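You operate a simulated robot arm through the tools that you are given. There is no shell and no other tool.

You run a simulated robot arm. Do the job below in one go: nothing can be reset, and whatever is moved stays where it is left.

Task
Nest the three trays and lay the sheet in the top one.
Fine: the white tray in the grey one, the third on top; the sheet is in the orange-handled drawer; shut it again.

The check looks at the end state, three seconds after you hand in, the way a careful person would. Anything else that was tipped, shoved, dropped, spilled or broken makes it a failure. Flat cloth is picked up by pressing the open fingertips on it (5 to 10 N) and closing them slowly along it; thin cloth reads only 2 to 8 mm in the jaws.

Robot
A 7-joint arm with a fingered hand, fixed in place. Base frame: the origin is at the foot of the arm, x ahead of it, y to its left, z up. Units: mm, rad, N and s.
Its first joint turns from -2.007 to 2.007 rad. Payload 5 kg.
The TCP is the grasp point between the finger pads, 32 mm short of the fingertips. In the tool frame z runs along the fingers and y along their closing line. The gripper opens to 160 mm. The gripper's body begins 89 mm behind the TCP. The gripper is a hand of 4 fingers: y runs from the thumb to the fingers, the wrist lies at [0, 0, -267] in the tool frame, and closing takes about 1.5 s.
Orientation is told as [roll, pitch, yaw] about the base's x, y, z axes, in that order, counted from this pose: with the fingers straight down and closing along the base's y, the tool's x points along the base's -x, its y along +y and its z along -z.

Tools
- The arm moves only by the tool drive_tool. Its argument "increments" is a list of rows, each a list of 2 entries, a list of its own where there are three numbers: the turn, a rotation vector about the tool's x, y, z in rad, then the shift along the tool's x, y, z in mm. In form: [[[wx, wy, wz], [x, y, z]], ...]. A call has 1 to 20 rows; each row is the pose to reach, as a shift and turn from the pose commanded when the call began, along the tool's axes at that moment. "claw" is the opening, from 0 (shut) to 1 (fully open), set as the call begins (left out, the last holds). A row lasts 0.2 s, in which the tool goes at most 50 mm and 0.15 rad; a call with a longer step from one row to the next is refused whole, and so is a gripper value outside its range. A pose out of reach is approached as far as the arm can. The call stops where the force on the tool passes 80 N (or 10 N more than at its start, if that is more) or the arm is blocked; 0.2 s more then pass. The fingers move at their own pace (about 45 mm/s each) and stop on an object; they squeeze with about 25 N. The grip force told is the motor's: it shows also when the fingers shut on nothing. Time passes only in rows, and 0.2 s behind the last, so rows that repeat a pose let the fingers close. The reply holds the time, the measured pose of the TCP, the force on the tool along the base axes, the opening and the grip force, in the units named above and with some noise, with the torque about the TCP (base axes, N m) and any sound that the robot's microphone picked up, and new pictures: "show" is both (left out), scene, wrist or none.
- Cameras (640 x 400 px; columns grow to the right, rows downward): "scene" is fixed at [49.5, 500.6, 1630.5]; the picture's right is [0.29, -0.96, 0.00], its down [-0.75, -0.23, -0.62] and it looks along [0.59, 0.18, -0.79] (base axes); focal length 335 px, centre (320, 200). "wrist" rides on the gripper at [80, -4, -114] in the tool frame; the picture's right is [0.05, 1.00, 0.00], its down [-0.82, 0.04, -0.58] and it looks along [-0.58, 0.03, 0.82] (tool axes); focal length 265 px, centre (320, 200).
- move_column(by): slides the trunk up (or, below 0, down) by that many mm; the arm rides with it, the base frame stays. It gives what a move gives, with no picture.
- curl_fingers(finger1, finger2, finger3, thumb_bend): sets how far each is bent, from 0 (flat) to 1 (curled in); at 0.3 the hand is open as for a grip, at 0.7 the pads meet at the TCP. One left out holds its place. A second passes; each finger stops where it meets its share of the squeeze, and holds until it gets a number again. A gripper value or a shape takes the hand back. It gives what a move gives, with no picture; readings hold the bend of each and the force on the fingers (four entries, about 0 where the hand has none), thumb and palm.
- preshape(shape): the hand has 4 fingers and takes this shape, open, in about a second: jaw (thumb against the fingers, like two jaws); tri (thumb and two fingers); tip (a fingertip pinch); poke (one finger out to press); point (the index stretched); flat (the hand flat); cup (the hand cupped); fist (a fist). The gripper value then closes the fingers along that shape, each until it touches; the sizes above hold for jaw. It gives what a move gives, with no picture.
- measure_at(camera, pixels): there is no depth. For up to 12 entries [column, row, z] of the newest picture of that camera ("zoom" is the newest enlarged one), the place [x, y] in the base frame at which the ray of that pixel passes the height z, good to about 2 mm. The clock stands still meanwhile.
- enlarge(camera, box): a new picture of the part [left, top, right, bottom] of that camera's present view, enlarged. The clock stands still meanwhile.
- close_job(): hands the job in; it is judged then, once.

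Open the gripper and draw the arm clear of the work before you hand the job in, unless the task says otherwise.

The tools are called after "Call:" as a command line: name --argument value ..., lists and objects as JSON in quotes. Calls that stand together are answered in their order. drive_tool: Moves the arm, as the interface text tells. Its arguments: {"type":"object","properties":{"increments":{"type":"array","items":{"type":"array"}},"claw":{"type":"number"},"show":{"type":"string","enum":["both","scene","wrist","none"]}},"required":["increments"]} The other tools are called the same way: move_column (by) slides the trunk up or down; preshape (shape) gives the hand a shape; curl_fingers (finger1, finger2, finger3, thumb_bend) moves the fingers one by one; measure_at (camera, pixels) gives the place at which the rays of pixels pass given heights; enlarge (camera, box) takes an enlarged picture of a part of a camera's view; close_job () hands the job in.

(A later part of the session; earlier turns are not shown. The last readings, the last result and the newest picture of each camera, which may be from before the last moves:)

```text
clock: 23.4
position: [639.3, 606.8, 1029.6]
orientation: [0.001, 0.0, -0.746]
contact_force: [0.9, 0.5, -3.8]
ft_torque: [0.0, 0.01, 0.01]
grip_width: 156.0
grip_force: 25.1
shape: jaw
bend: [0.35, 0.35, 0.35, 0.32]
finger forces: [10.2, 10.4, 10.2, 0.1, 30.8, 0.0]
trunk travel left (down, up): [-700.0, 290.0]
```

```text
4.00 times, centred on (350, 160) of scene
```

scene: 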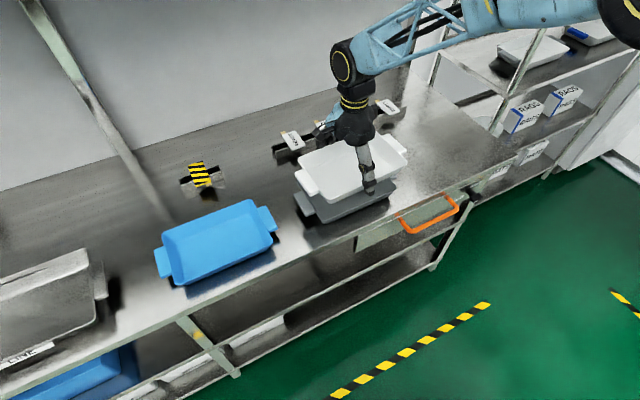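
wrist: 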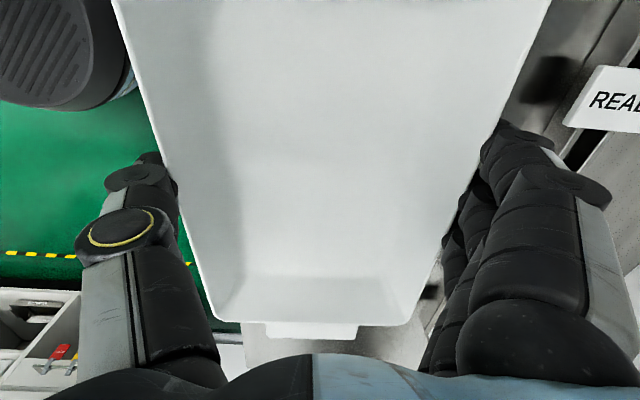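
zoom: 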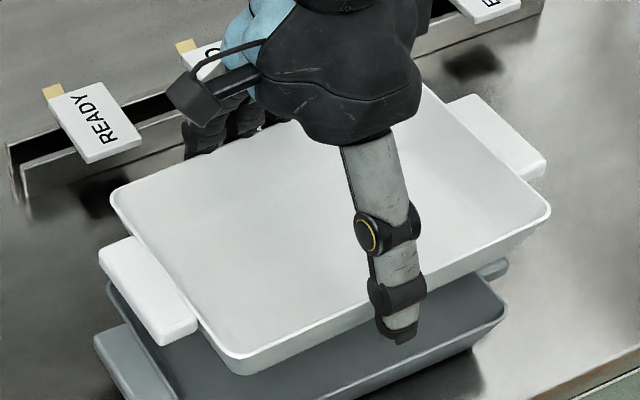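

The white tray is above the grey one with clear space to the READY tag. I compare corner positions of both rims, with white at ~1024 and grey at ~925.

Call:
measure_at --camera "scene" --pixels '[[328.75, 203, 1023.6], [298, 157.5, 1023.6], [407.5, 163, 1023.6], [324.8, 223.6, 925], [297.5, 182.1, 925], [396.1, 188, 925], [365.2, 154.7, 925], [324.8, 223.6, 935], [297.5, 182.1, 935], [396.1, 188, 935]]'

Call:
enlarge --camera "scene" --box '[290, 140, 340, 220]'

Call:
enlarge --camera "scene" --box '[370, 130, 430, 210]'

```text
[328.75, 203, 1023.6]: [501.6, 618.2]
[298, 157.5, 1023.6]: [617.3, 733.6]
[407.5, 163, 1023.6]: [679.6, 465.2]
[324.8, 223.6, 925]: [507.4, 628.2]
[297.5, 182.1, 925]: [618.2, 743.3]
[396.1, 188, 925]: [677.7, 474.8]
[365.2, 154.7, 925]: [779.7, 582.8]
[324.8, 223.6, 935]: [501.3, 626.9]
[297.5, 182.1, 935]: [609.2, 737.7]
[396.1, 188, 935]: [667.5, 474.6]
```

```text
5.00 times, centred on (315, 180) of scene
```

zoom: 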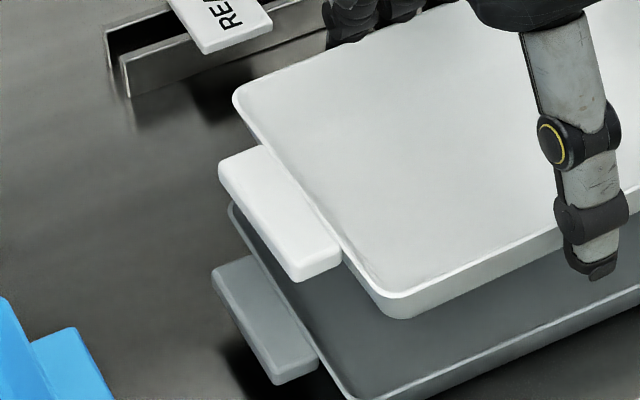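

```text
5.00 times, centred on (400, 170) of scene
```

zoom: 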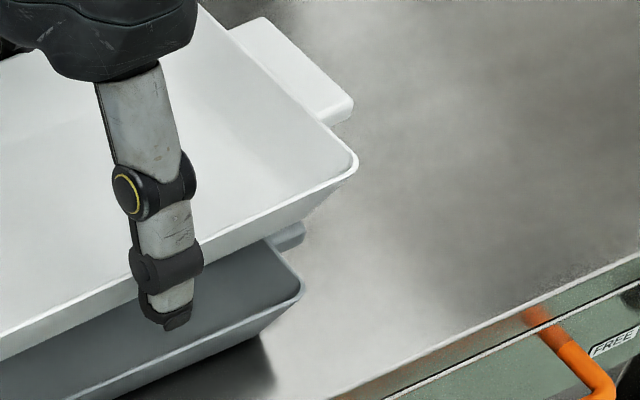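

Rim corners suggest white sits about 9 mm short in y. I cross-check with lug corners: white (310.4,194.4), (295,173.6), (406.4,150), (388.4,133.6) versus grey (305.8,216), (293.7,194.7), (396.5,177.3), (381.1,159.5).

Call:
measure_at --camera "scene" --pixels '[[310.4, 194.4, 1018.6], [295, 173.6, 1018.6], [406.4, 150, 1018.6], [388.4, 133.6, 1018.6], [305.8, 216, 920], [293.7, 194.7, 920], [396.5, 177.3, 920], [381.1, 159.5, 920], [328.4, 199.8, 1023.6]]'

```text
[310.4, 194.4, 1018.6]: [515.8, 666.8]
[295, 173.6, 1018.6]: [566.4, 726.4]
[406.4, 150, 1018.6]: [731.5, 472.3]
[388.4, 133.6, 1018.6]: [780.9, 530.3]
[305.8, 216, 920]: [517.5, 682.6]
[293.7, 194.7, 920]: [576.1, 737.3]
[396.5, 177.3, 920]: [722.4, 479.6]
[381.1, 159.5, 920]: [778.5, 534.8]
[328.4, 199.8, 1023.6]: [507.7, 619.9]
```

Lugs give the same answer: white needs a shift of about (0, +9.6) mm with heading matched. I apply this and lower 55 mm, still above full nesting, then check.

Call:
drive_tool --increments '[[[0, 0, 0], [6.5, 7, 0]], [[0, 0, 0], [6.5, 7, 15]], [[0, 0, 0], [6.5, 7, 30]], [[0, 0, 0], [6.5, 7, 42]], [[0, 0, 0], [6.5, 7, 50]], [[0, 0, 0], [6.5, 7, 55]], [[0, 0, 0], [6.5, 7, 55]]]'

Call:
enlarge --camera "scene" --box '[280, 120, 420, 220]'

```text
clock: 25.0
position: [638.6, 616.4, 975.0]
orientation: [0.001, 0.0, -0.746]
contact_force: [0.7, -0.1, -2.4]
ft_torque: [-0.01, 0.03, -0.01]
grip_width: 156.1
grip_force: 24.6
shape: jaw
bend: [0.35, 0.35, 0.35, 0.33]
finger forces: [10.3, 10.3, 10.3, 0.0, 30.9, 0.0]
trunk travel left (down, up): [-700.0, 290.0]
```

scene: 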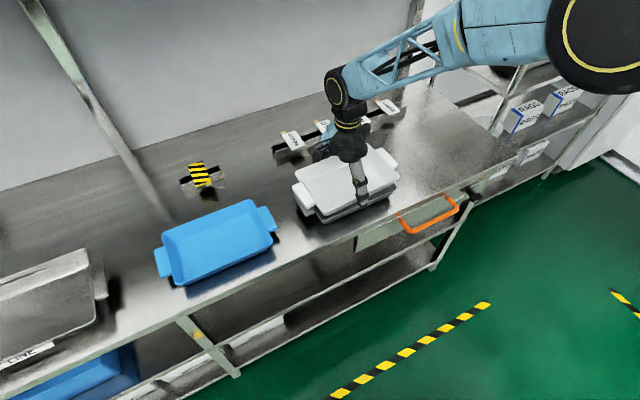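
wrist: 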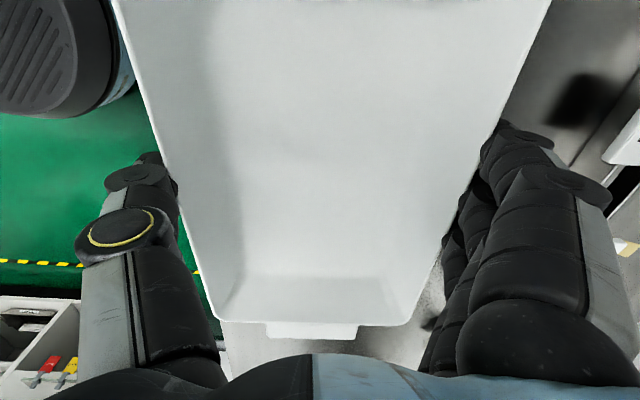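

```text
4.00 times, centred on (350, 170) of scene
```

zoom: 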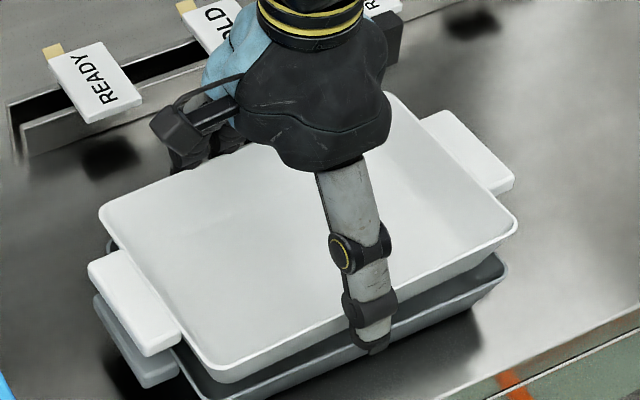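

The rims and lugs line up along the vertical. I lower in small steps and watch the force.

Call:
drive_tool --increments '[[[0, 0, 0], [0, 0, 4]], [[0, 0, 0], [0, 0, 8]], [[0, 0, 0], [0, 0, 12]], [[0, 0, 0], [0, 0, 12]]]' --show "none"

Call:
drive_tool --increments '[[[0, 0, 0], [0, 0, 3]], [[0, 0, 0], [0, 0, 6]], [[0, 0, 0], [0, 0, 6]]]'

Call:
enlarge --camera "scene" --box '[280, 130, 420, 230]'

```text
clock: 26.0
position: [638.7, 615.6, 965.1]
orientation: [0.0, 0.001, -0.744]
contact_force: [0.2, -0.3, -1.3]
ft_torque: [-0.03, 0.02, 0.01]
grip_width: 156.1
grip_force: 24.4
shape: jaw
bend: [0.35, 0.35, 0.35, 0.33]
finger forces: [10.3, 10.3, 10.3, 0.0, 30.8, 0.0]
trunk travel left (down, up): [-700.0, 290.0]
```

```text
clock: 26.8
position: [638.2, 616.1, 956.1]
orientation: [-0.001, 0.001, -0.745]
contact_force: [0.5, 1.0, -0.8]
ft_torque: [0.05, 0.07, -0.06]
grip_width: 156.1
grip_force: 25.5
shape: jaw
bend: [0.35, 0.35, 0.35, 0.33]
finger forces: [10.5, 10.5, 10.5, 0.0, 30.8, 0.1]
trunk travel left (down, up): [-700.0, 290.0]
```

scene: 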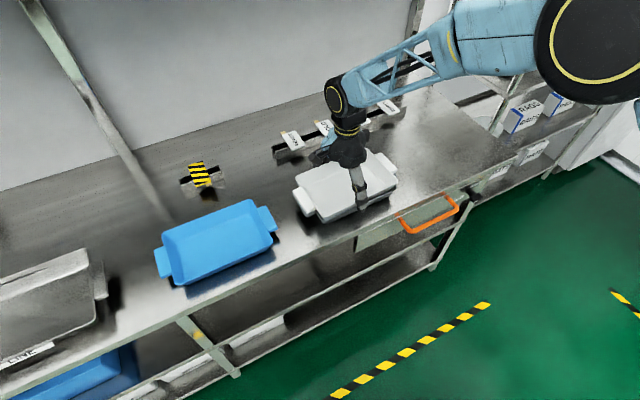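
wrist: 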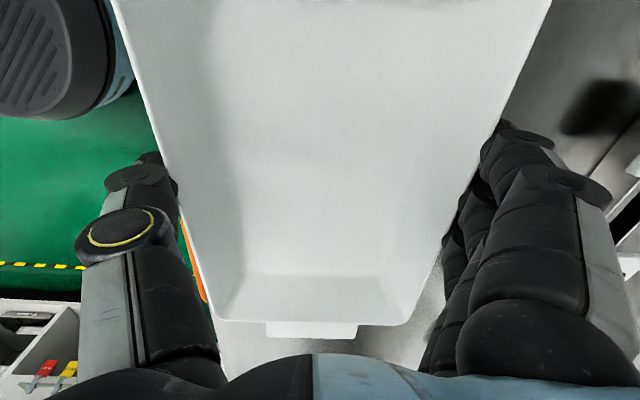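

```text
4.00 times, centred on (350, 180) of scene
```

zoom: 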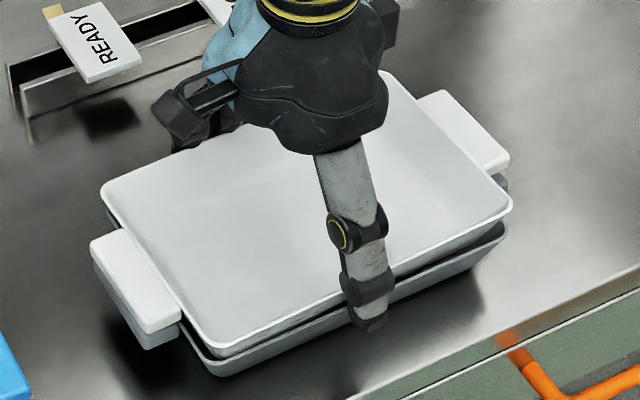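

Nearly nested (rim gap ~15 mm in view) with only slight force so far. I keep lowering in small steps.

Call:
drive_tool --increments '[[[0, 0, 0], [0, 0, 2]], [[0, 0, 0], [0, 0, 4]], [[0, 0, 0], [0, 0, 4]]]' --show "none"

Call:
drive_tool --increments '[[[0, 0, 0], [0, 0, 2]], [[0, 0, 0], [0, 0, 4]], [[0, 0, 0], [0, 0, 4]]]' --show "scene"

Call:
enlarge --camera "scene" --box '[280, 130, 420, 230]'

```text
clock: 27.6
position: [639.2, 616.4, 953.2]
orientation: [0.001, -0.001, -0.746]
contact_force: [0.5, 0.4, -1.0]
ft_torque: [0.07, 0.04, -0.06]
grip_width: 156.0
grip_force: 25.3
shape: jaw
bend: [0.35, 0.35, 0.35, 0.33]
finger forces: [10.6, 10.5, 10.5, 0.0, 30.9, 0.1]
trunk travel left (down, up): [-700.0, 290.0]
```

```text
clock: 28.4
position: [638.7, 615.7, 949.6]
orientation: [0.001, -0.001, -0.746]
contact_force: [1.8, 0.9, 3.6]
ft_torque: [0.3, -0.15, -0.21]
grip_width: 155.9
grip_force: 25.2
shape: jaw
bend: [0.35, 0.35, 0.35, 0.33]
finger forces: [11.0, 11.1, 11.1, 0.1, 30.3, 0.0]
trunk travel left (down, up): [-700.0, 290.0]
```

scene: 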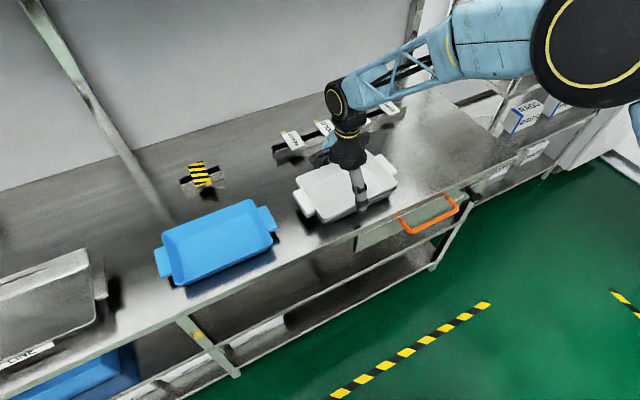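

```text
4.00 times, centred on (350, 180) of scene
```

zoom: 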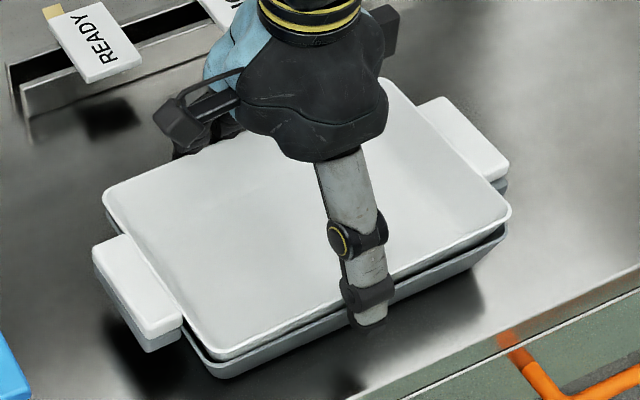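

The load has transferred (force now +3.6 N), so the tray is resting in the grey one. I open the fingers.

Call:
drive_tool --claw 1.0 --increments '[[[0, 0, 0], [0, 0, 0]], [[0, 0, 0], [0, 0, 0]], [[0, 0, 0], [0, 0, 0]]]'

Call:
enlarge --camera "scene" --box '[280, 130, 420, 230]'

```text
clock: 29.2
position: [638.3, 615.6, 949.1]
orientation: [-0.001, -0.001, -0.744]
contact_force: [0.3, 0.1, -2.7]
ft_torque: [-0.02, 0.01, 0.0]
grip_width: 159.8
grip_force: 0.1
shape: jaw
bend: [0.29, 0.29, 0.29, 0.29]
finger forces: [0.8, 0.8, 0.7, 0.0, 2.3, 0.1]
trunk travel left (down, up): [-700.0, 290.0]
```

scene: 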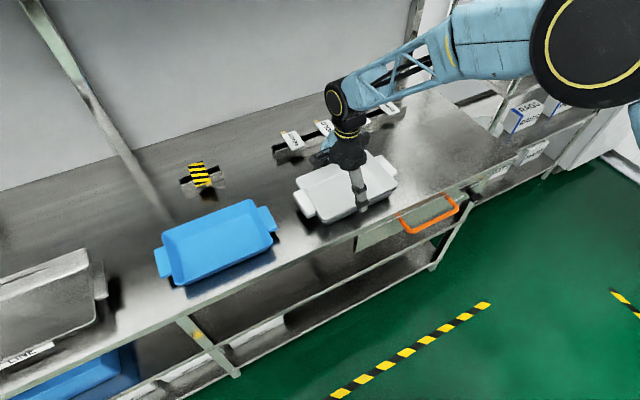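
wrist: 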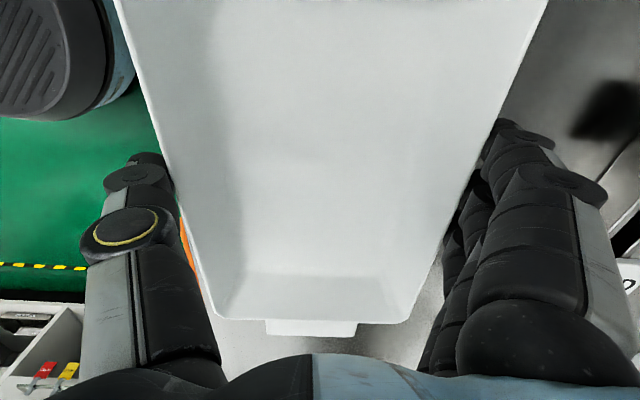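

```text
4.00 times, centred on (350, 180) of scene
```

zoom: 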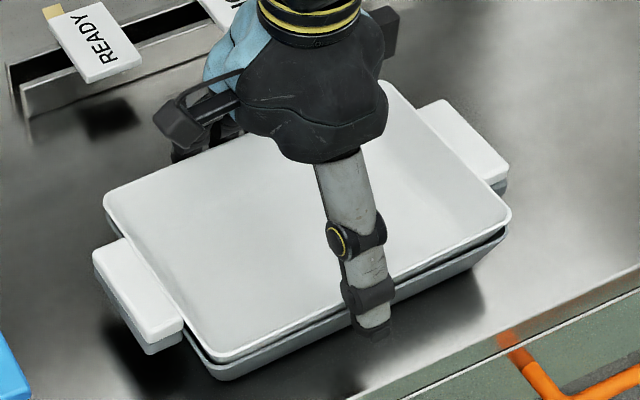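

The fingers still touch lightly at full opening, which could drag the tray up. I spread them further by setting bend 0.2 on all.

Call:
curl_fingers --finger1 0.2 --finger2 0.2 --finger3 0.2 --thumb_bend 0.2

```text
clock: 30.2
position: [639.5, 616.3, 949.4]
orientation: [-0.001, -0.001, -0.746]
contact_force: [0.2, 1.2, 0.7]
ft_torque: [-0.02, 0.0, 0.0]
grip_width: 193.6
grip_force: 0.1
shape: fingers
bend: [0.2, 0.2, 0.2, 0.2]
finger forces: [0.1, 0.0, 0.0, 0.0, 0.0, 0.0]
trunk travel left (down, up): [-700.0, 290.0]
```

Free on all sides (193.6 mm wide, zero forces). I rise 100 mm and check the nest.

Call:
drive_tool --increments '[[[0, 0, 0], [0, 0, -10]], [[0, 0, 0], [0, 0, -30]], [[0, 0, 0], [0, 0, -60]], [[0, 0, 0], [0, 0, -100]], [[0, 0, 0], [0, 0, -100]]]'

Call:
enlarge --camera "scene" --box '[280, 130, 420, 230]'

```text
clock: 31.4
position: [639.7, 618.7, 1049.0]
orientation: [-0.001, -0.001, -0.746]
contact_force: [-0.1, 0.5, 0.1]
ft_torque: [-0.02, 0.02, -0.02]
grip_width: 193.8
grip_force: 0.0
shape: fingers
bend: [0.2, 0.2, 0.2, 0.2]
finger forces: [0.1, 0.0, 0.0, 0.0, 0.1, 0.1]
trunk travel left (down, up): [-700.0, 290.0]
```

scene: 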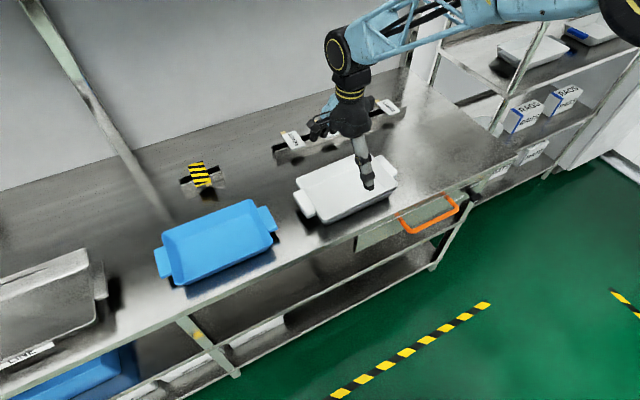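
wrist: 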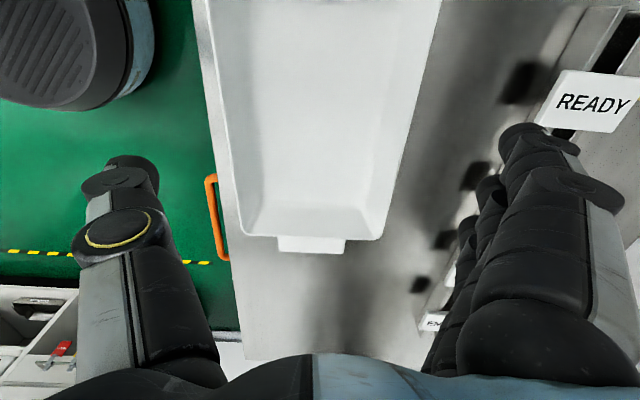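

```text
4.00 times, centred on (350, 180) of scene
```

zoom: 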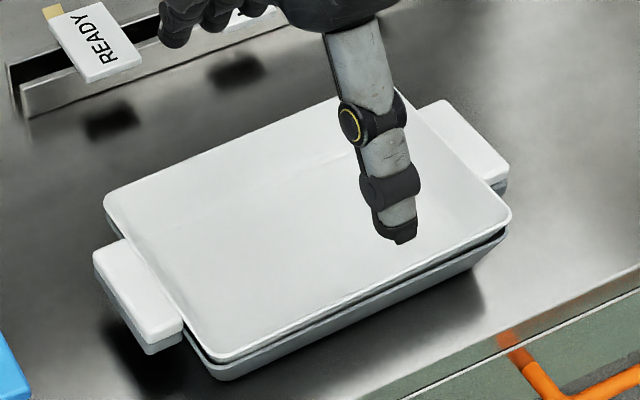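

White is nested level in grey. Now I get the blue tray's position: rim corners at z≈925 plus fresh zoom for corner precision.

Call:
enlarge --camera "scene" --box '[145, 185, 289, 275]'

Call:
measure_at --camera "scene" --pixels '[[177.4, 283.9, 925], [161.8, 233.6, 925], [250.2, 199.3, 925], [272.7, 240.5, 925]]'

```text
4.44 times, centred on (217, 230) of scene
```

zoom: 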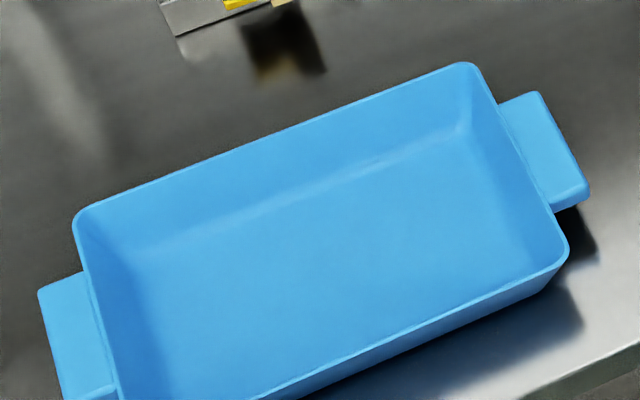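

```text
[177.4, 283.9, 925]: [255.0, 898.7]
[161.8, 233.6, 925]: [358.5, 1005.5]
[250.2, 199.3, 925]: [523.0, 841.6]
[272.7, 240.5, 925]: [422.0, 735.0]
```

Blue's centre is ≈(390,870) with heading ≈ −0.777. I check where the vertical rack post's foot (~165,215) and striped tag (~198,190) stand before bringing the hand there.

Call:
measure_at --camera "scene" --pixels '[[165, 212, 870], [172, 222, 870], [205, 192, 870], [198, 170, 920], [110, 250, 920]]'

Call:
enlarge --camera "scene" --box '[60, 100, 240, 240]'

```text
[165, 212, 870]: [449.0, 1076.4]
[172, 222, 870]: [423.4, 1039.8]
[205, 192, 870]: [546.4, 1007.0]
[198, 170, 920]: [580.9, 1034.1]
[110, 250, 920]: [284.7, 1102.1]
```

```text
2.86 times, centred on (150, 170) of scene
```

zoom: 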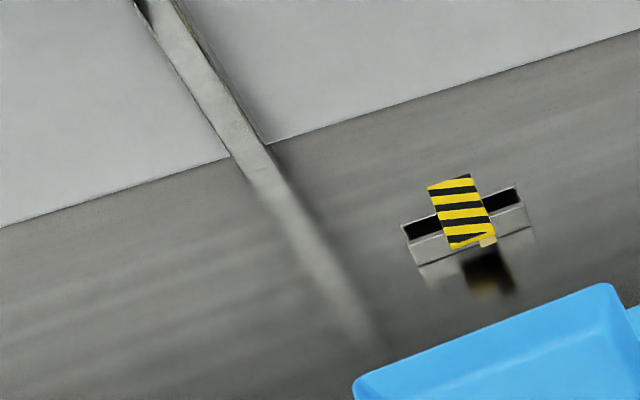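

The post is behind the bench and the striped tag is ~218 mm behind the blue tray's centre, so it is clear. I move above the blue tray's centre.

Call:
drive_tool --increments '[[[0, 0, 0.003], [25, 1, 0]], [[0, 0, 0.006], [60, 3, 0]], [[0, 0, 0.009], [95, 4, 0]], [[0, 0, 0.012], [130, 6, 0]], [[0, 0, 0.015], [165, 7, 0]], [[0, 0, 0.018], [200, 9, 0]], [[0, 0, 0.021], [235, 10, 0]], [[0, 0, 0.024], [270, 12, 0]], [[0, 0, 0.028], [305, 13, 0]], [[0, 0, 0.031], [335, 14, 0]], [[0, 0, 0.031], [354, 15, 0]], [[0, 0, 0.031], [354, 15, 0]]]'

Call:
enlarge --camera "scene" --box '[130, 150, 290, 290]'

Call:
enlarge --camera "scene" --box '[280, 130, 420, 230]'

```text
clock: 34.0
position: [390.5, 867.4, 1048.3]
orientation: [-0.002, 0.0, -0.776]
contact_force: [0.2, 0.0, 0.1]
ft_torque: [0.02, 0.02, 0.02]
grip_width: 193.9
grip_force: 0.1
shape: fingers
bend: [0.2, 0.2, 0.2, 0.2]
finger forces: [0.0, 0.0, 0.0, 0.0, 0.0, 0.1]
trunk travel left (down, up): [-700.0, 290.0]
```

scene: 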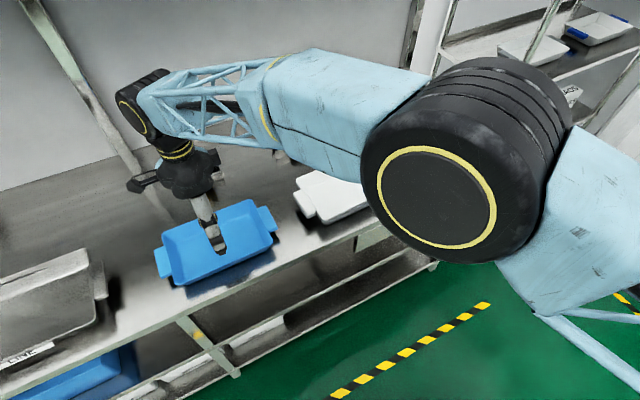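
wrist: 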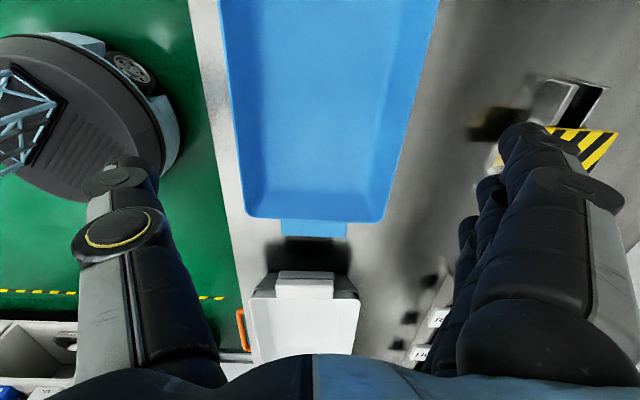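

```text
2.86 times, centred on (210, 220) of scene
```

zoom: 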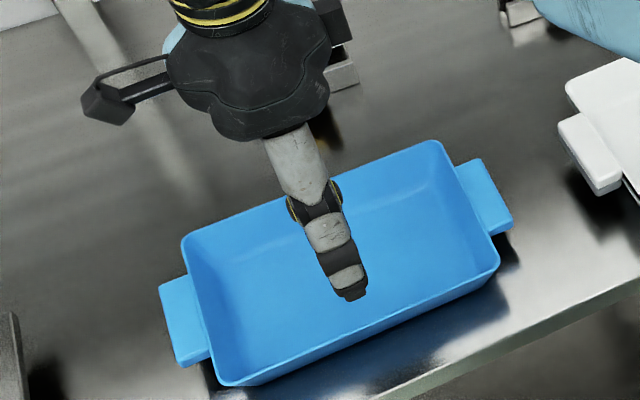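

```text
4.00 times, centred on (350, 180) of scene
```

zoom: 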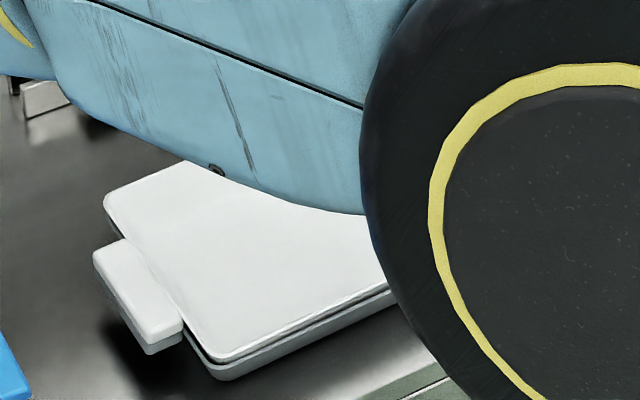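

The hand is centred over blue (rim u≈242–394 at the fingertip row). I lower 105 mm with the fingers spread, watching force.

Call:
drive_tool --increments '[[[0, 0, 0], [0, 0, 25]], [[0, 0, 0], [0, 0, 50]], [[0, 0, 0], [0, 0, 75]], [[0, 0, 0], [0, 0, 95]], [[0, 0, 0], [0, 0, 105]], [[0, 0, 0], [0, 0, 105]]]'

Call:
enlarge --camera "scene" --box '[130, 170, 290, 290]'

```text
clock: 35.4
position: [390.3, 867.4, 944.5]
orientation: [0.001, 0.001, -0.777]
contact_force: [1.0, -0.4, -0.1]
ft_torque: [-0.01, 0.0, 0.0]
grip_width: 193.9
grip_force: 0.1
shape: fingers
bend: [0.2, 0.2, 0.2, 0.2]
finger forces: [0.0, 0.0, 0.0, 0.0, 0.1, 0.0]
trunk travel left (down, up): [-700.0, 290.0]
```

scene: 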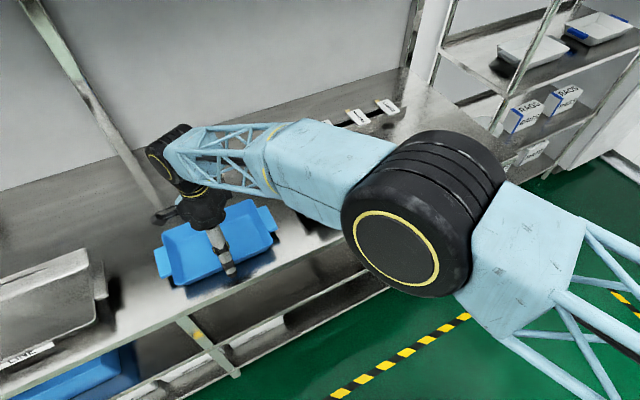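
wrist: 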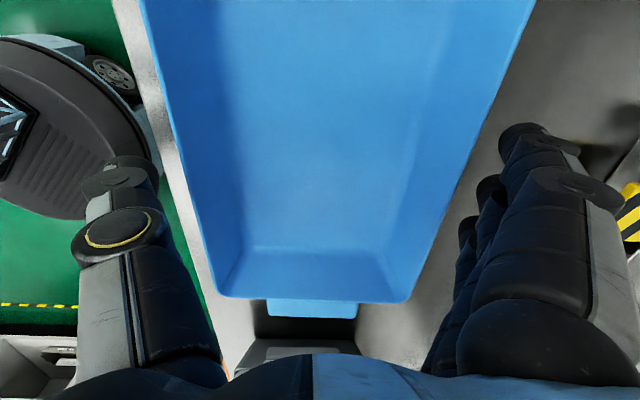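

```text
3.33 times, centred on (210, 230) of scene
```

zoom: 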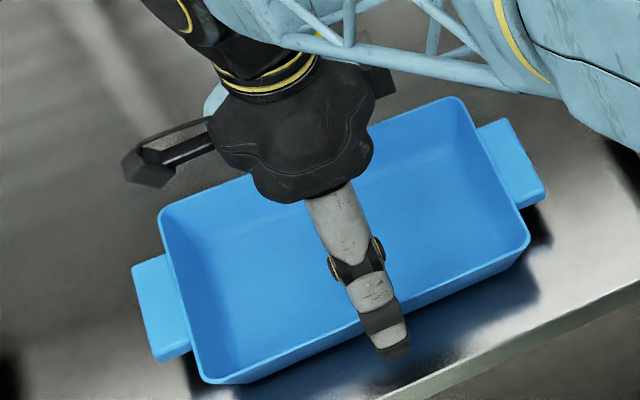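

No contact yet. I lower another 12 mm to the same height that worked for white, then close on the tray.

Call:
drive_tool --increments '[[[0, 0, 0], [0, 0, 6]], [[0, 0, 0], [0, 0, 12]], [[0, 0, 0], [0, 0, 12]]]' --show "wrist"

Call:
drive_tool --claw 0.6 --increments '[[[0, 0, 0], [0, 0, 0]], [[0, 0, 0], [0, 0, 0]], [[0, 0, 0], [0, 0, 0]], [[0, 0, 0], [0, 0, 0]], [[0, 0, 0], [0, 0, 0]], [[0, 0, 0], [0, 0, 0]]]'

Call:
enlarge --camera "scene" --box '[130, 170, 290, 290]'

```text
clock: 36.2
position: [388.4, 865.5, 931.8]
orientation: [0.001, 0.0, -0.776]
contact_force: [-0.5, 0.2, 0.1]
ft_torque: [0.0, 0.02, 0.0]
grip_width: 194.0
grip_force: 0.0
shape: fingers
bend: [0.2, 0.2, 0.2, 0.2]
finger forces: [0.0, 0.0, 0.0, 0.1, 0.0, 0.1]
trunk travel left (down, up): [-700.0, 290.0]
```

wrist: 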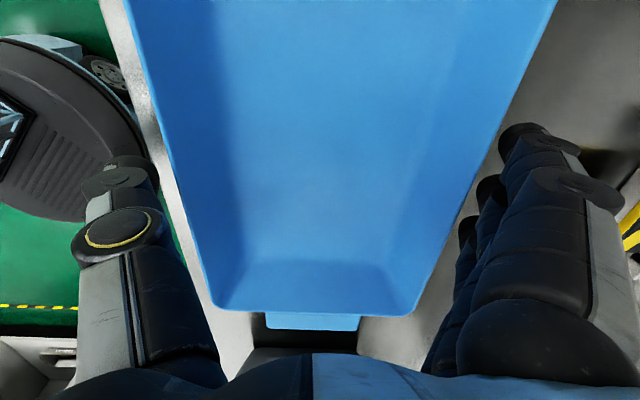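

```text
clock: 37.6
position: [388.5, 867.1, 933.6]
orientation: [0.0, 0.002, -0.776]
contact_force: [-1.0, -0.2, 2.3]
ft_torque: [0.05, -0.03, -0.03]
grip_width: 155.3
grip_force: 24.6
shape: jaw
bend: [0.36, 0.36, 0.36, 0.33]
finger forces: [10.0, 9.9, 9.7, 0.0, 29.5, 0.1]
trunk travel left (down, up): [-700.0, 290.0]
```

scene: 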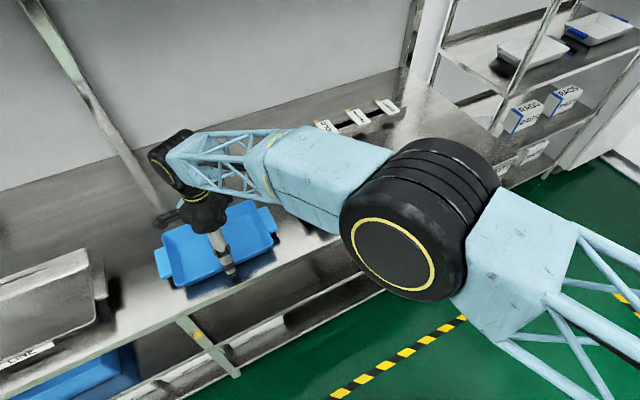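
wrist: 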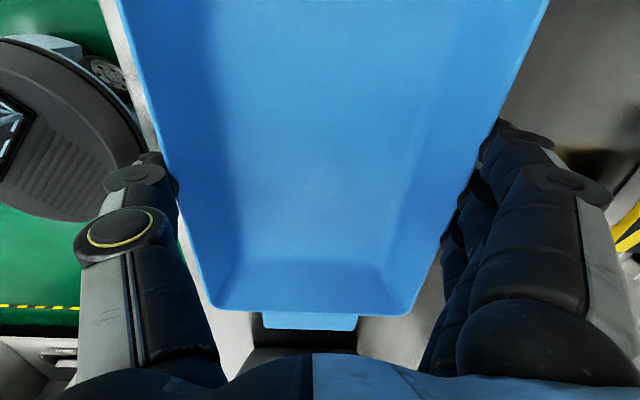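

```text
3.33 times, centred on (210, 230) of scene
```

zoom: 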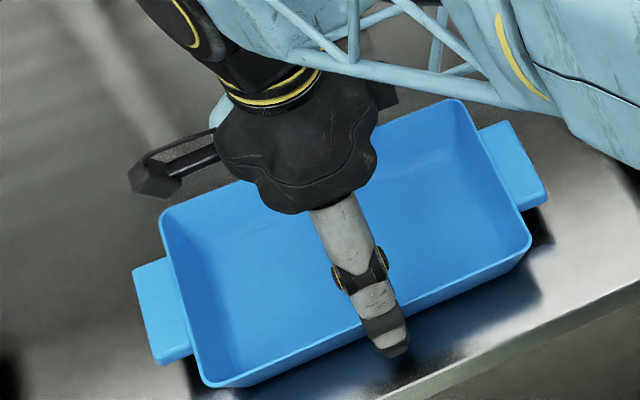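

Gripped at 155.3 mm with 24.6 N. I lift slowly 30 mm and check that it hangs level.

Call:
drive_tool --claw 0.0 --increments '[[[0, 0, 0], [0, 0, 0]], [[0, 0, 0], [0, 0, -4]], [[0, 0, 0], [0, 0, -8]], [[0, 0, 0], [0, 0, -14]], [[0, 0, 0], [0, 0, -22]], [[0, 0, 0], [0, 0, -30]], [[0, 0, 0], [0, 0, -30]]]'

Call:
enlarge --camera "scene" --box '[130, 170, 290, 290]'

```text
clock: 39.2
position: [388.0, 868.1, 963.4]
orientation: [0.0, 0.001, -0.776]
contact_force: [0.3, -0.1, -2.4]
ft_torque: [-0.02, 0.0, -0.05]
grip_width: 155.5
grip_force: 24.9
shape: jaw
bend: [0.36, 0.36, 0.36, 0.33]
finger forces: [10.1, 10.0, 9.8, 0.0, 29.6, 0.0]
trunk travel left (down, up): [-700.0, 290.0]
```

scene: 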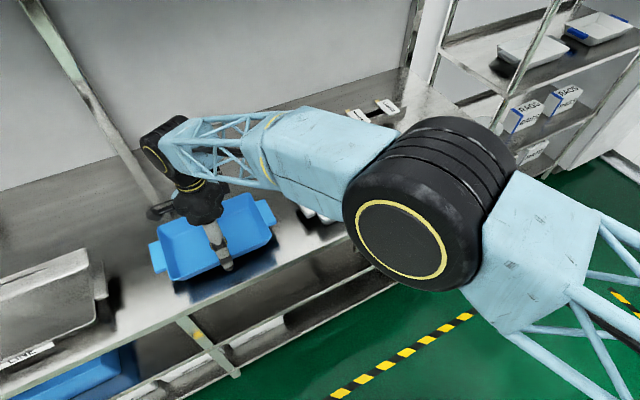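
wrist: 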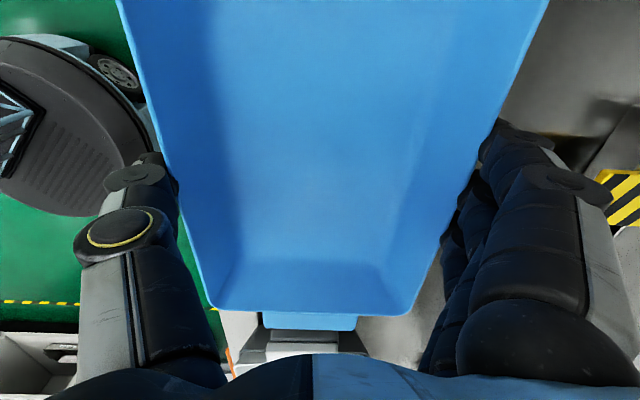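

```text
3.33 times, centred on (210, 230) of scene
```

zoom: 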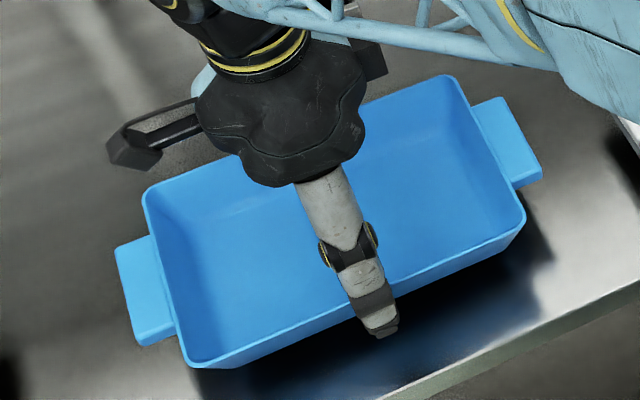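

Level, 2.4 N. I raise it 92 mm more and carry it back over the nest (target ~652,604).

Call:
drive_tool --increments '[[[0, 0, 0], [0, 0, -25]], [[0, 0, 0], [0, 0, -55]], [[0, 0, 0], [0, 0, -80]], [[0, 0, 0], [-8, 0, -92]], [[0, 0, -0.002], [-28, 0, -92]], [[0, 0, -0.005], [-55, -1, -92]], [[0, 0, -0.007], [-83, -1, -92]], [[0, 0, -0.01], [-111, -1, -92]], [[0, 0, -0.012], [-139, -2, -92]], [[0, 0, -0.015], [-167, -2, -92]], [[0, 0, -0.017], [-195, -2, -92]], [[0, 0, -0.02], [-223, -3, -92]], [[0, 0, -0.022], [-251, -3, -92]], [[0, 0, -0.025], [-279, -3, -92]], [[0, 0, -0.028], [-307, -4, -92]], [[0, 0, -0.03], [-335, -4, -92]], [[0, 0, -0.03], [-358, -4, -92]], [[0, 0, -0.03], [-373, -4, -92]], [[0, 0, -0.03], [-373, -4, -92]]]'

Call:
enlarge --camera "scene" --box '[280, 110, 440, 210]'

```text
clock: 43.2
position: [651.2, 601.5, 1054.4]
orientation: [-0.002, 0.0, -0.745]
contact_force: [-0.7, -0.3, -1.6]
ft_torque: [0.01, 0.0, 0.0]
grip_width: 155.4
grip_force: 25.1
shape: jaw
bend: [0.36, 0.36, 0.36, 0.33]
finger forces: [10.0, 9.8, 9.7, 0.1, 29.2, 0.1]
trunk travel left (down, up): [-700.0, 290.0]
```

scene: 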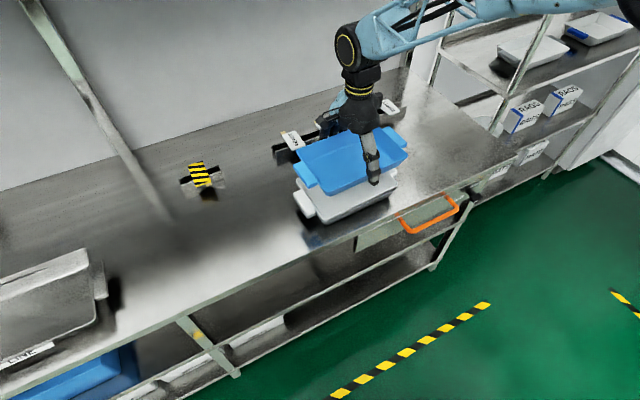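
wrist: 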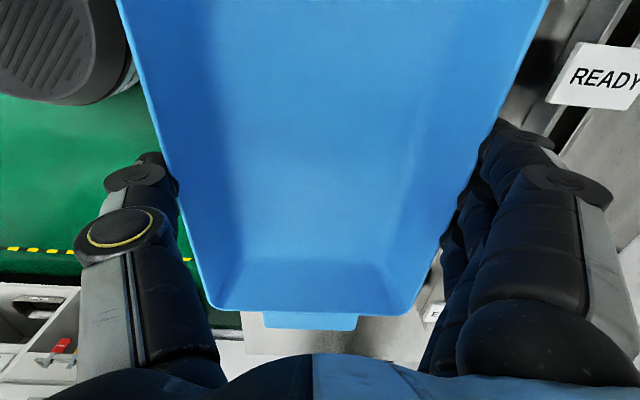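

```text
4.00 times, centred on (360, 160) of scene
```

zoom: 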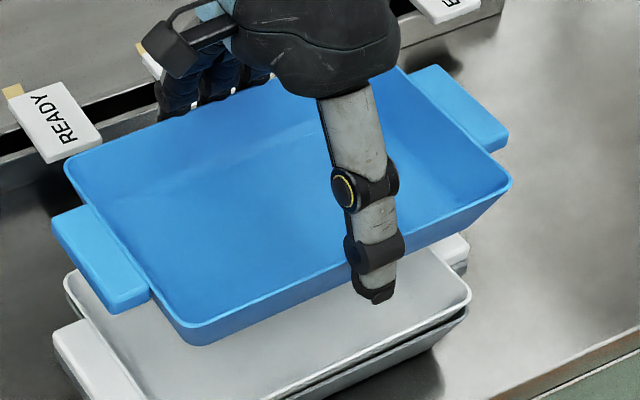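

I compare the blue rim corners (z≈1047) with the white rim corners in the nest (z≈943) to find the correction.

Call:
measure_at --camera "scene" --pixels '[[328, 191.25, 1047], [296.25, 151.25, 1047], [407.75, 155.75, 1047], [307.5, 187.5, 1042], [407, 143.75, 1042], [324.25, 220.5, 943], [296.25, 180, 943], [397.75, 184.5, 943], [307.5, 213, 938]]'

Call:
enlarge --camera "scene" --box '[285, 140, 345, 235]'

Call:
enlarge --camera "scene" --box '[375, 120, 435, 215]'

```text
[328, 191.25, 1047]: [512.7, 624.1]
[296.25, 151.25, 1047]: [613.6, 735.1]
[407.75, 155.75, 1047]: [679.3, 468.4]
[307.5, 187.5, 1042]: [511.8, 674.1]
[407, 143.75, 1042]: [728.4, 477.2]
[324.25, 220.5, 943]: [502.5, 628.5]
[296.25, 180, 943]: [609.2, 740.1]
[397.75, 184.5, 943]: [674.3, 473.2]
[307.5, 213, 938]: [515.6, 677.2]
```

```text
4.21 times, centred on (315, 188) of scene
```

zoom: 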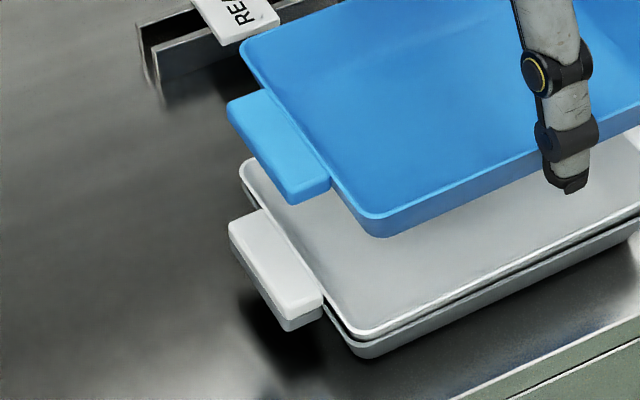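

```text
4.21 times, centred on (405, 168) of scene
```

zoom: 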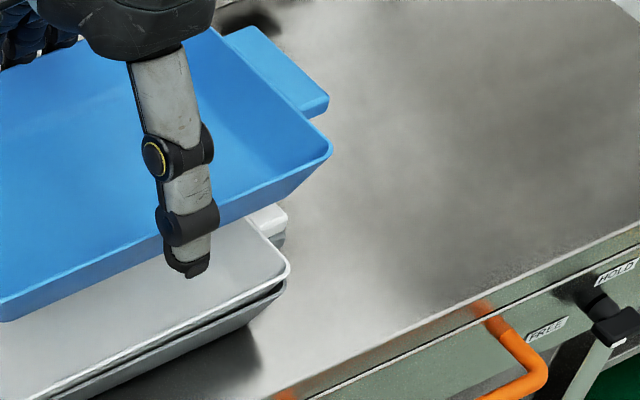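

Blue needs about (−2, +4.5) mm. I apply this and lower 65 mm, then continue in small steps.

Call:
drive_tool --increments '[[[0, 0, 0], [4.5, 2, 0]], [[0, 0, 0], [4.5, 2, 20]], [[0, 0, 0], [4.5, 2, 40]], [[0, 0, 0], [4.5, 2, 55]], [[0, 0, 0], [4.5, 2, 65]], [[0, 0, 0], [4.5, 2, 65]]]' --show "scene"

Call:
enlarge --camera "scene" --box '[280, 130, 440, 230]'

```text
clock: 44.6
position: [649.5, 607.7, 989.6]
orientation: [-0.001, 0.001, -0.745]
contact_force: [0.4, -0.9, -1.7]
ft_torque: [0.0, 0.02, -0.01]
grip_width: 155.6
grip_force: 24.8
shape: jaw
bend: [0.36, 0.36, 0.36, 0.33]
finger forces: [10.0, 9.8, 9.6, 0.1, 29.3, 0.0]
trunk travel left (down, up): [-700.0, 290.0]
```

scene: 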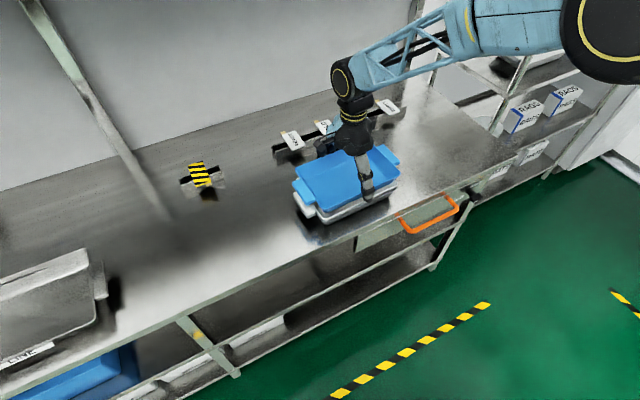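

```text
4.00 times, centred on (360, 180) of scene
```

zoom: 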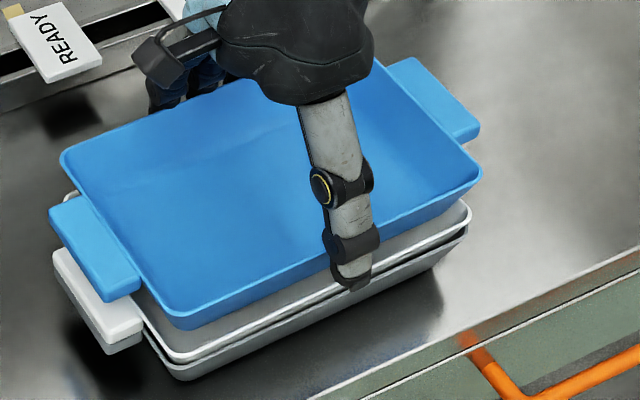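

Aligned vertically at both ends. I continue lowering in small steps.

Call:
drive_tool --increments '[[[0, 0, 0], [0, 0, 4]], [[0, 0, 0], [0, 0, 8]], [[0, 0, 0], [0, 0, 12]], [[0, 0, 0], [0, 0, 12]]]' --show "none"

Call:
drive_tool --increments '[[[0, 0, 0], [0, 0, 2]], [[0, 0, 0], [0, 0, 4]], [[0, 0, 0], [0, 0, 4]]]' --show "scene"

Call:
enlarge --camera "scene" --box '[280, 130, 440, 230]'

```text
clock: 45.6
position: [649.4, 608.0, 977.1]
orientation: [0.0, 0.0, -0.745]
contact_force: [-0.3, 0.0, -1.4]
ft_torque: [0.02, 0.03, 0.02]
grip_width: 155.4
grip_force: 25.3
shape: jaw
bend: [0.36, 0.36, 0.36, 0.33]
finger forces: [10.0, 9.7, 9.7, 0.0, 29.2, 0.0]
trunk travel left (down, up): [-700.0, 290.0]
```

```text
clock: 46.4
position: [649.0, 608.5, 973.6]
orientation: [0.001, 0.0, -0.745]
contact_force: [-0.6, 0.7, -1.5]
ft_torque: [0.02, 0.0, -0.02]
grip_width: 155.3
grip_force: 24.7
shape: jaw
bend: [0.36, 0.36, 0.36, 0.33]
finger forces: [10.0, 9.8, 9.7, 0.1, 29.1, 0.1]
trunk travel left (down, up): [-700.0, 290.0]
```

scene: 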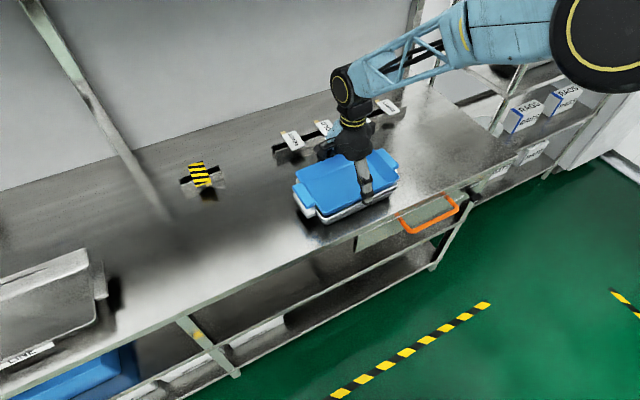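

```text
4.00 times, centred on (360, 180) of scene
```

zoom: 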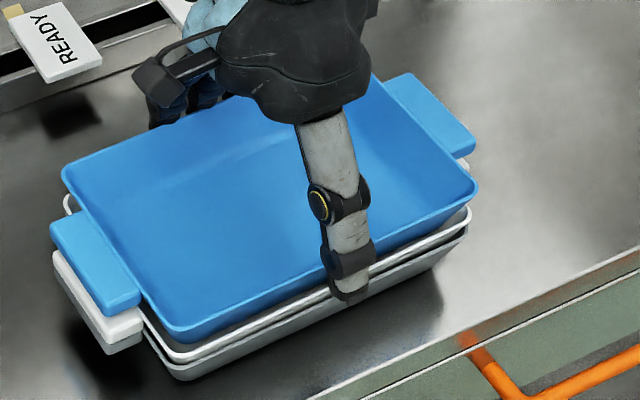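

Still free, with rims about 10–15 mm from seating. I keep stepping down.

Call:
drive_tool --increments '[[[0, 0, 0], [0, 0, 2]], [[0, 0, 0], [0, 0, 4]], [[0, 0, 0], [0, 0, 4]]]' --show "none"

Call:
drive_tool --increments '[[[0, 0, 0], [0, 0, 2]], [[0, 0, 0], [0, 0, 3]], [[0, 0, 0], [0, 0, 3]]]' --show "none"

Call:
drive_tool --increments '[[[0, 0, 0], [0, 0, 2]], [[0, 0, 0], [0, 0, 2]], [[0, 0, 0], [0, 0, 2]]]' --show "scene"

Call:
enlarge --camera "scene" --box '[280, 130, 440, 230]'

```text
clock: 47.2
position: [650.0, 607.3, 969.3]
orientation: [0.0, -0.001, -0.745]
contact_force: [-0.4, 0.4, -2.5]
ft_torque: [0.04, 0.01, -0.01]
grip_width: 155.6
grip_force: 24.9
shape: jaw
bend: [0.36, 0.36, 0.36, 0.33]
finger forces: [10.0, 9.9, 9.7, 0.0, 29.2, 0.0]
trunk travel left (down, up): [-700.0, 290.0]
```

```text
clock: 48.0
position: [650.6, 608.5, 966.7]
orientation: [0.001, 0.002, -0.746]
contact_force: [-1.1, 0.8, -2.1]
ft_torque: [0.02, 0.0, -0.08]
grip_width: 155.8
grip_force: 25.2
shape: jaw
bend: [0.36, 0.36, 0.36, 0.33]
finger forces: [10.0, 9.8, 9.7, 0.1, 29.2, 0.0]
trunk travel left (down, up): [-700.0, 290.0]
```

```text
clock: 48.8
position: [650.8, 607.3, 964.0]
orientation: [0.001, 0.001, -0.746]
contact_force: [0.2, -0.6, -1.6]
ft_torque: [-0.02, 0.03, 0.02]
grip_width: 155.6
grip_force: 25.1
shape: jaw
bend: [0.36, 0.36, 0.36, 0.33]
finger forces: [10.0, 9.8, 9.7, 0.1, 29.2, 0.0]
trunk travel left (down, up): [-700.0, 290.0]
```

scene: 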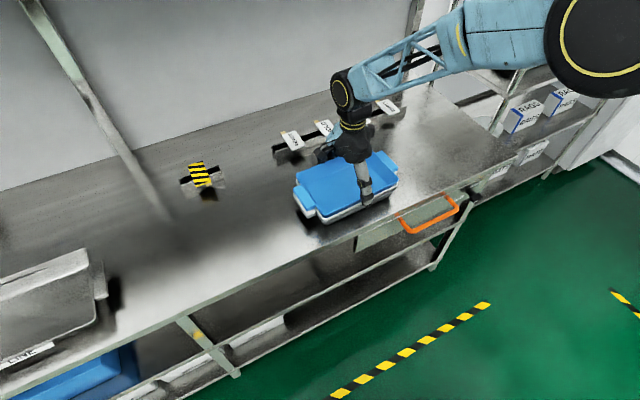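

```text
4.00 times, centred on (360, 180) of scene
```

zoom: 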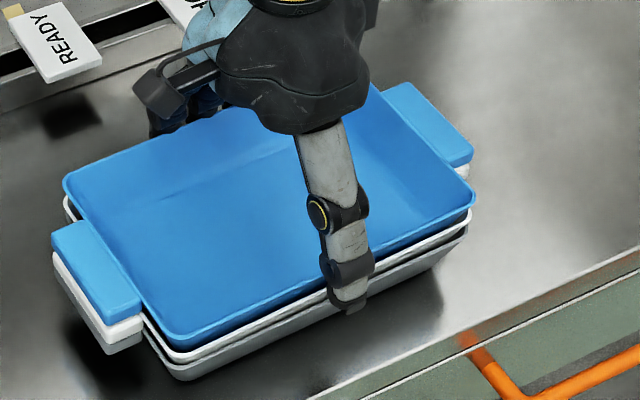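

Still hanging with a few millimetres left. I continue down in 2–3 mm steps.

Call:
drive_tool --increments '[[[0, 0, 0], [0, 0, 2]], [[0, 0, 0], [0, 0, 3]], [[0, 0, 0], [0, 0, 3]]]' --show "none"

Call:
drive_tool --increments '[[[0, 0, 0], [0, 0, 2]], [[0, 0, 0], [0, 0, 2]], [[0, 0, 0], [0, 0, 2]]]' --show "scene"

Call:
enlarge --camera "scene" --box '[280, 130, 440, 230]'

```text
clock: 49.6
position: [650.5, 607.4, 963.4]
orientation: [0.001, 0.0, -0.746]
contact_force: [0.6, 0.4, 4.7]
ft_torque: [-0.06, 0.07, 0.03]
grip_width: 155.5
grip_force: 25.3
shape: jaw
bend: [0.36, 0.36, 0.36, 0.33]
finger forces: [10.1, 9.9, 9.8, 0.0, 29.6, 0.0]
trunk travel left (down, up): [-700.0, 290.0]
```

```text
clock: 50.4
position: [650.6, 606.4, 961.9]
orientation: [0.002, 0.0, -0.745]
contact_force: [2.2, 0.0, 18.1]
ft_torque: [-0.05, 0.06, 0.01]
grip_width: 155.3
grip_force: 25.3
shape: jaw
bend: [0.36, 0.36, 0.36, 0.33]
finger forces: [10.3, 10.1, 9.9, 0.0, 29.1, 0.1]
trunk travel left (down, up): [-700.0, 290.0]
```

scene: 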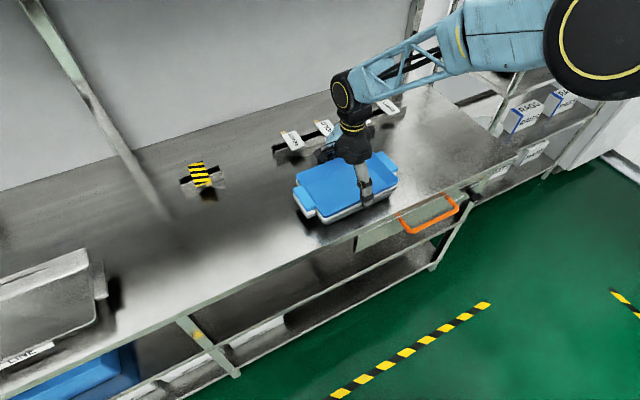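

```text
4.00 times, centred on (360, 180) of scene
```

zoom: 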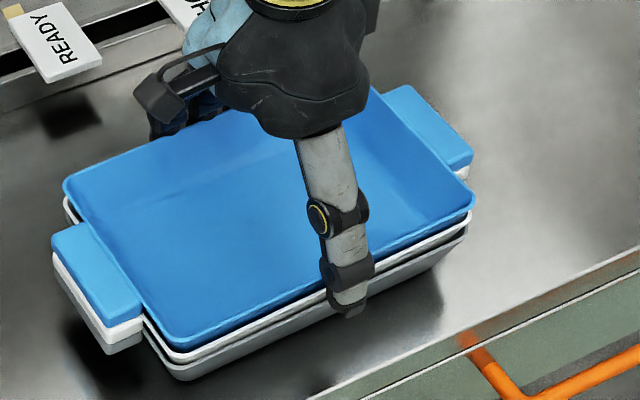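

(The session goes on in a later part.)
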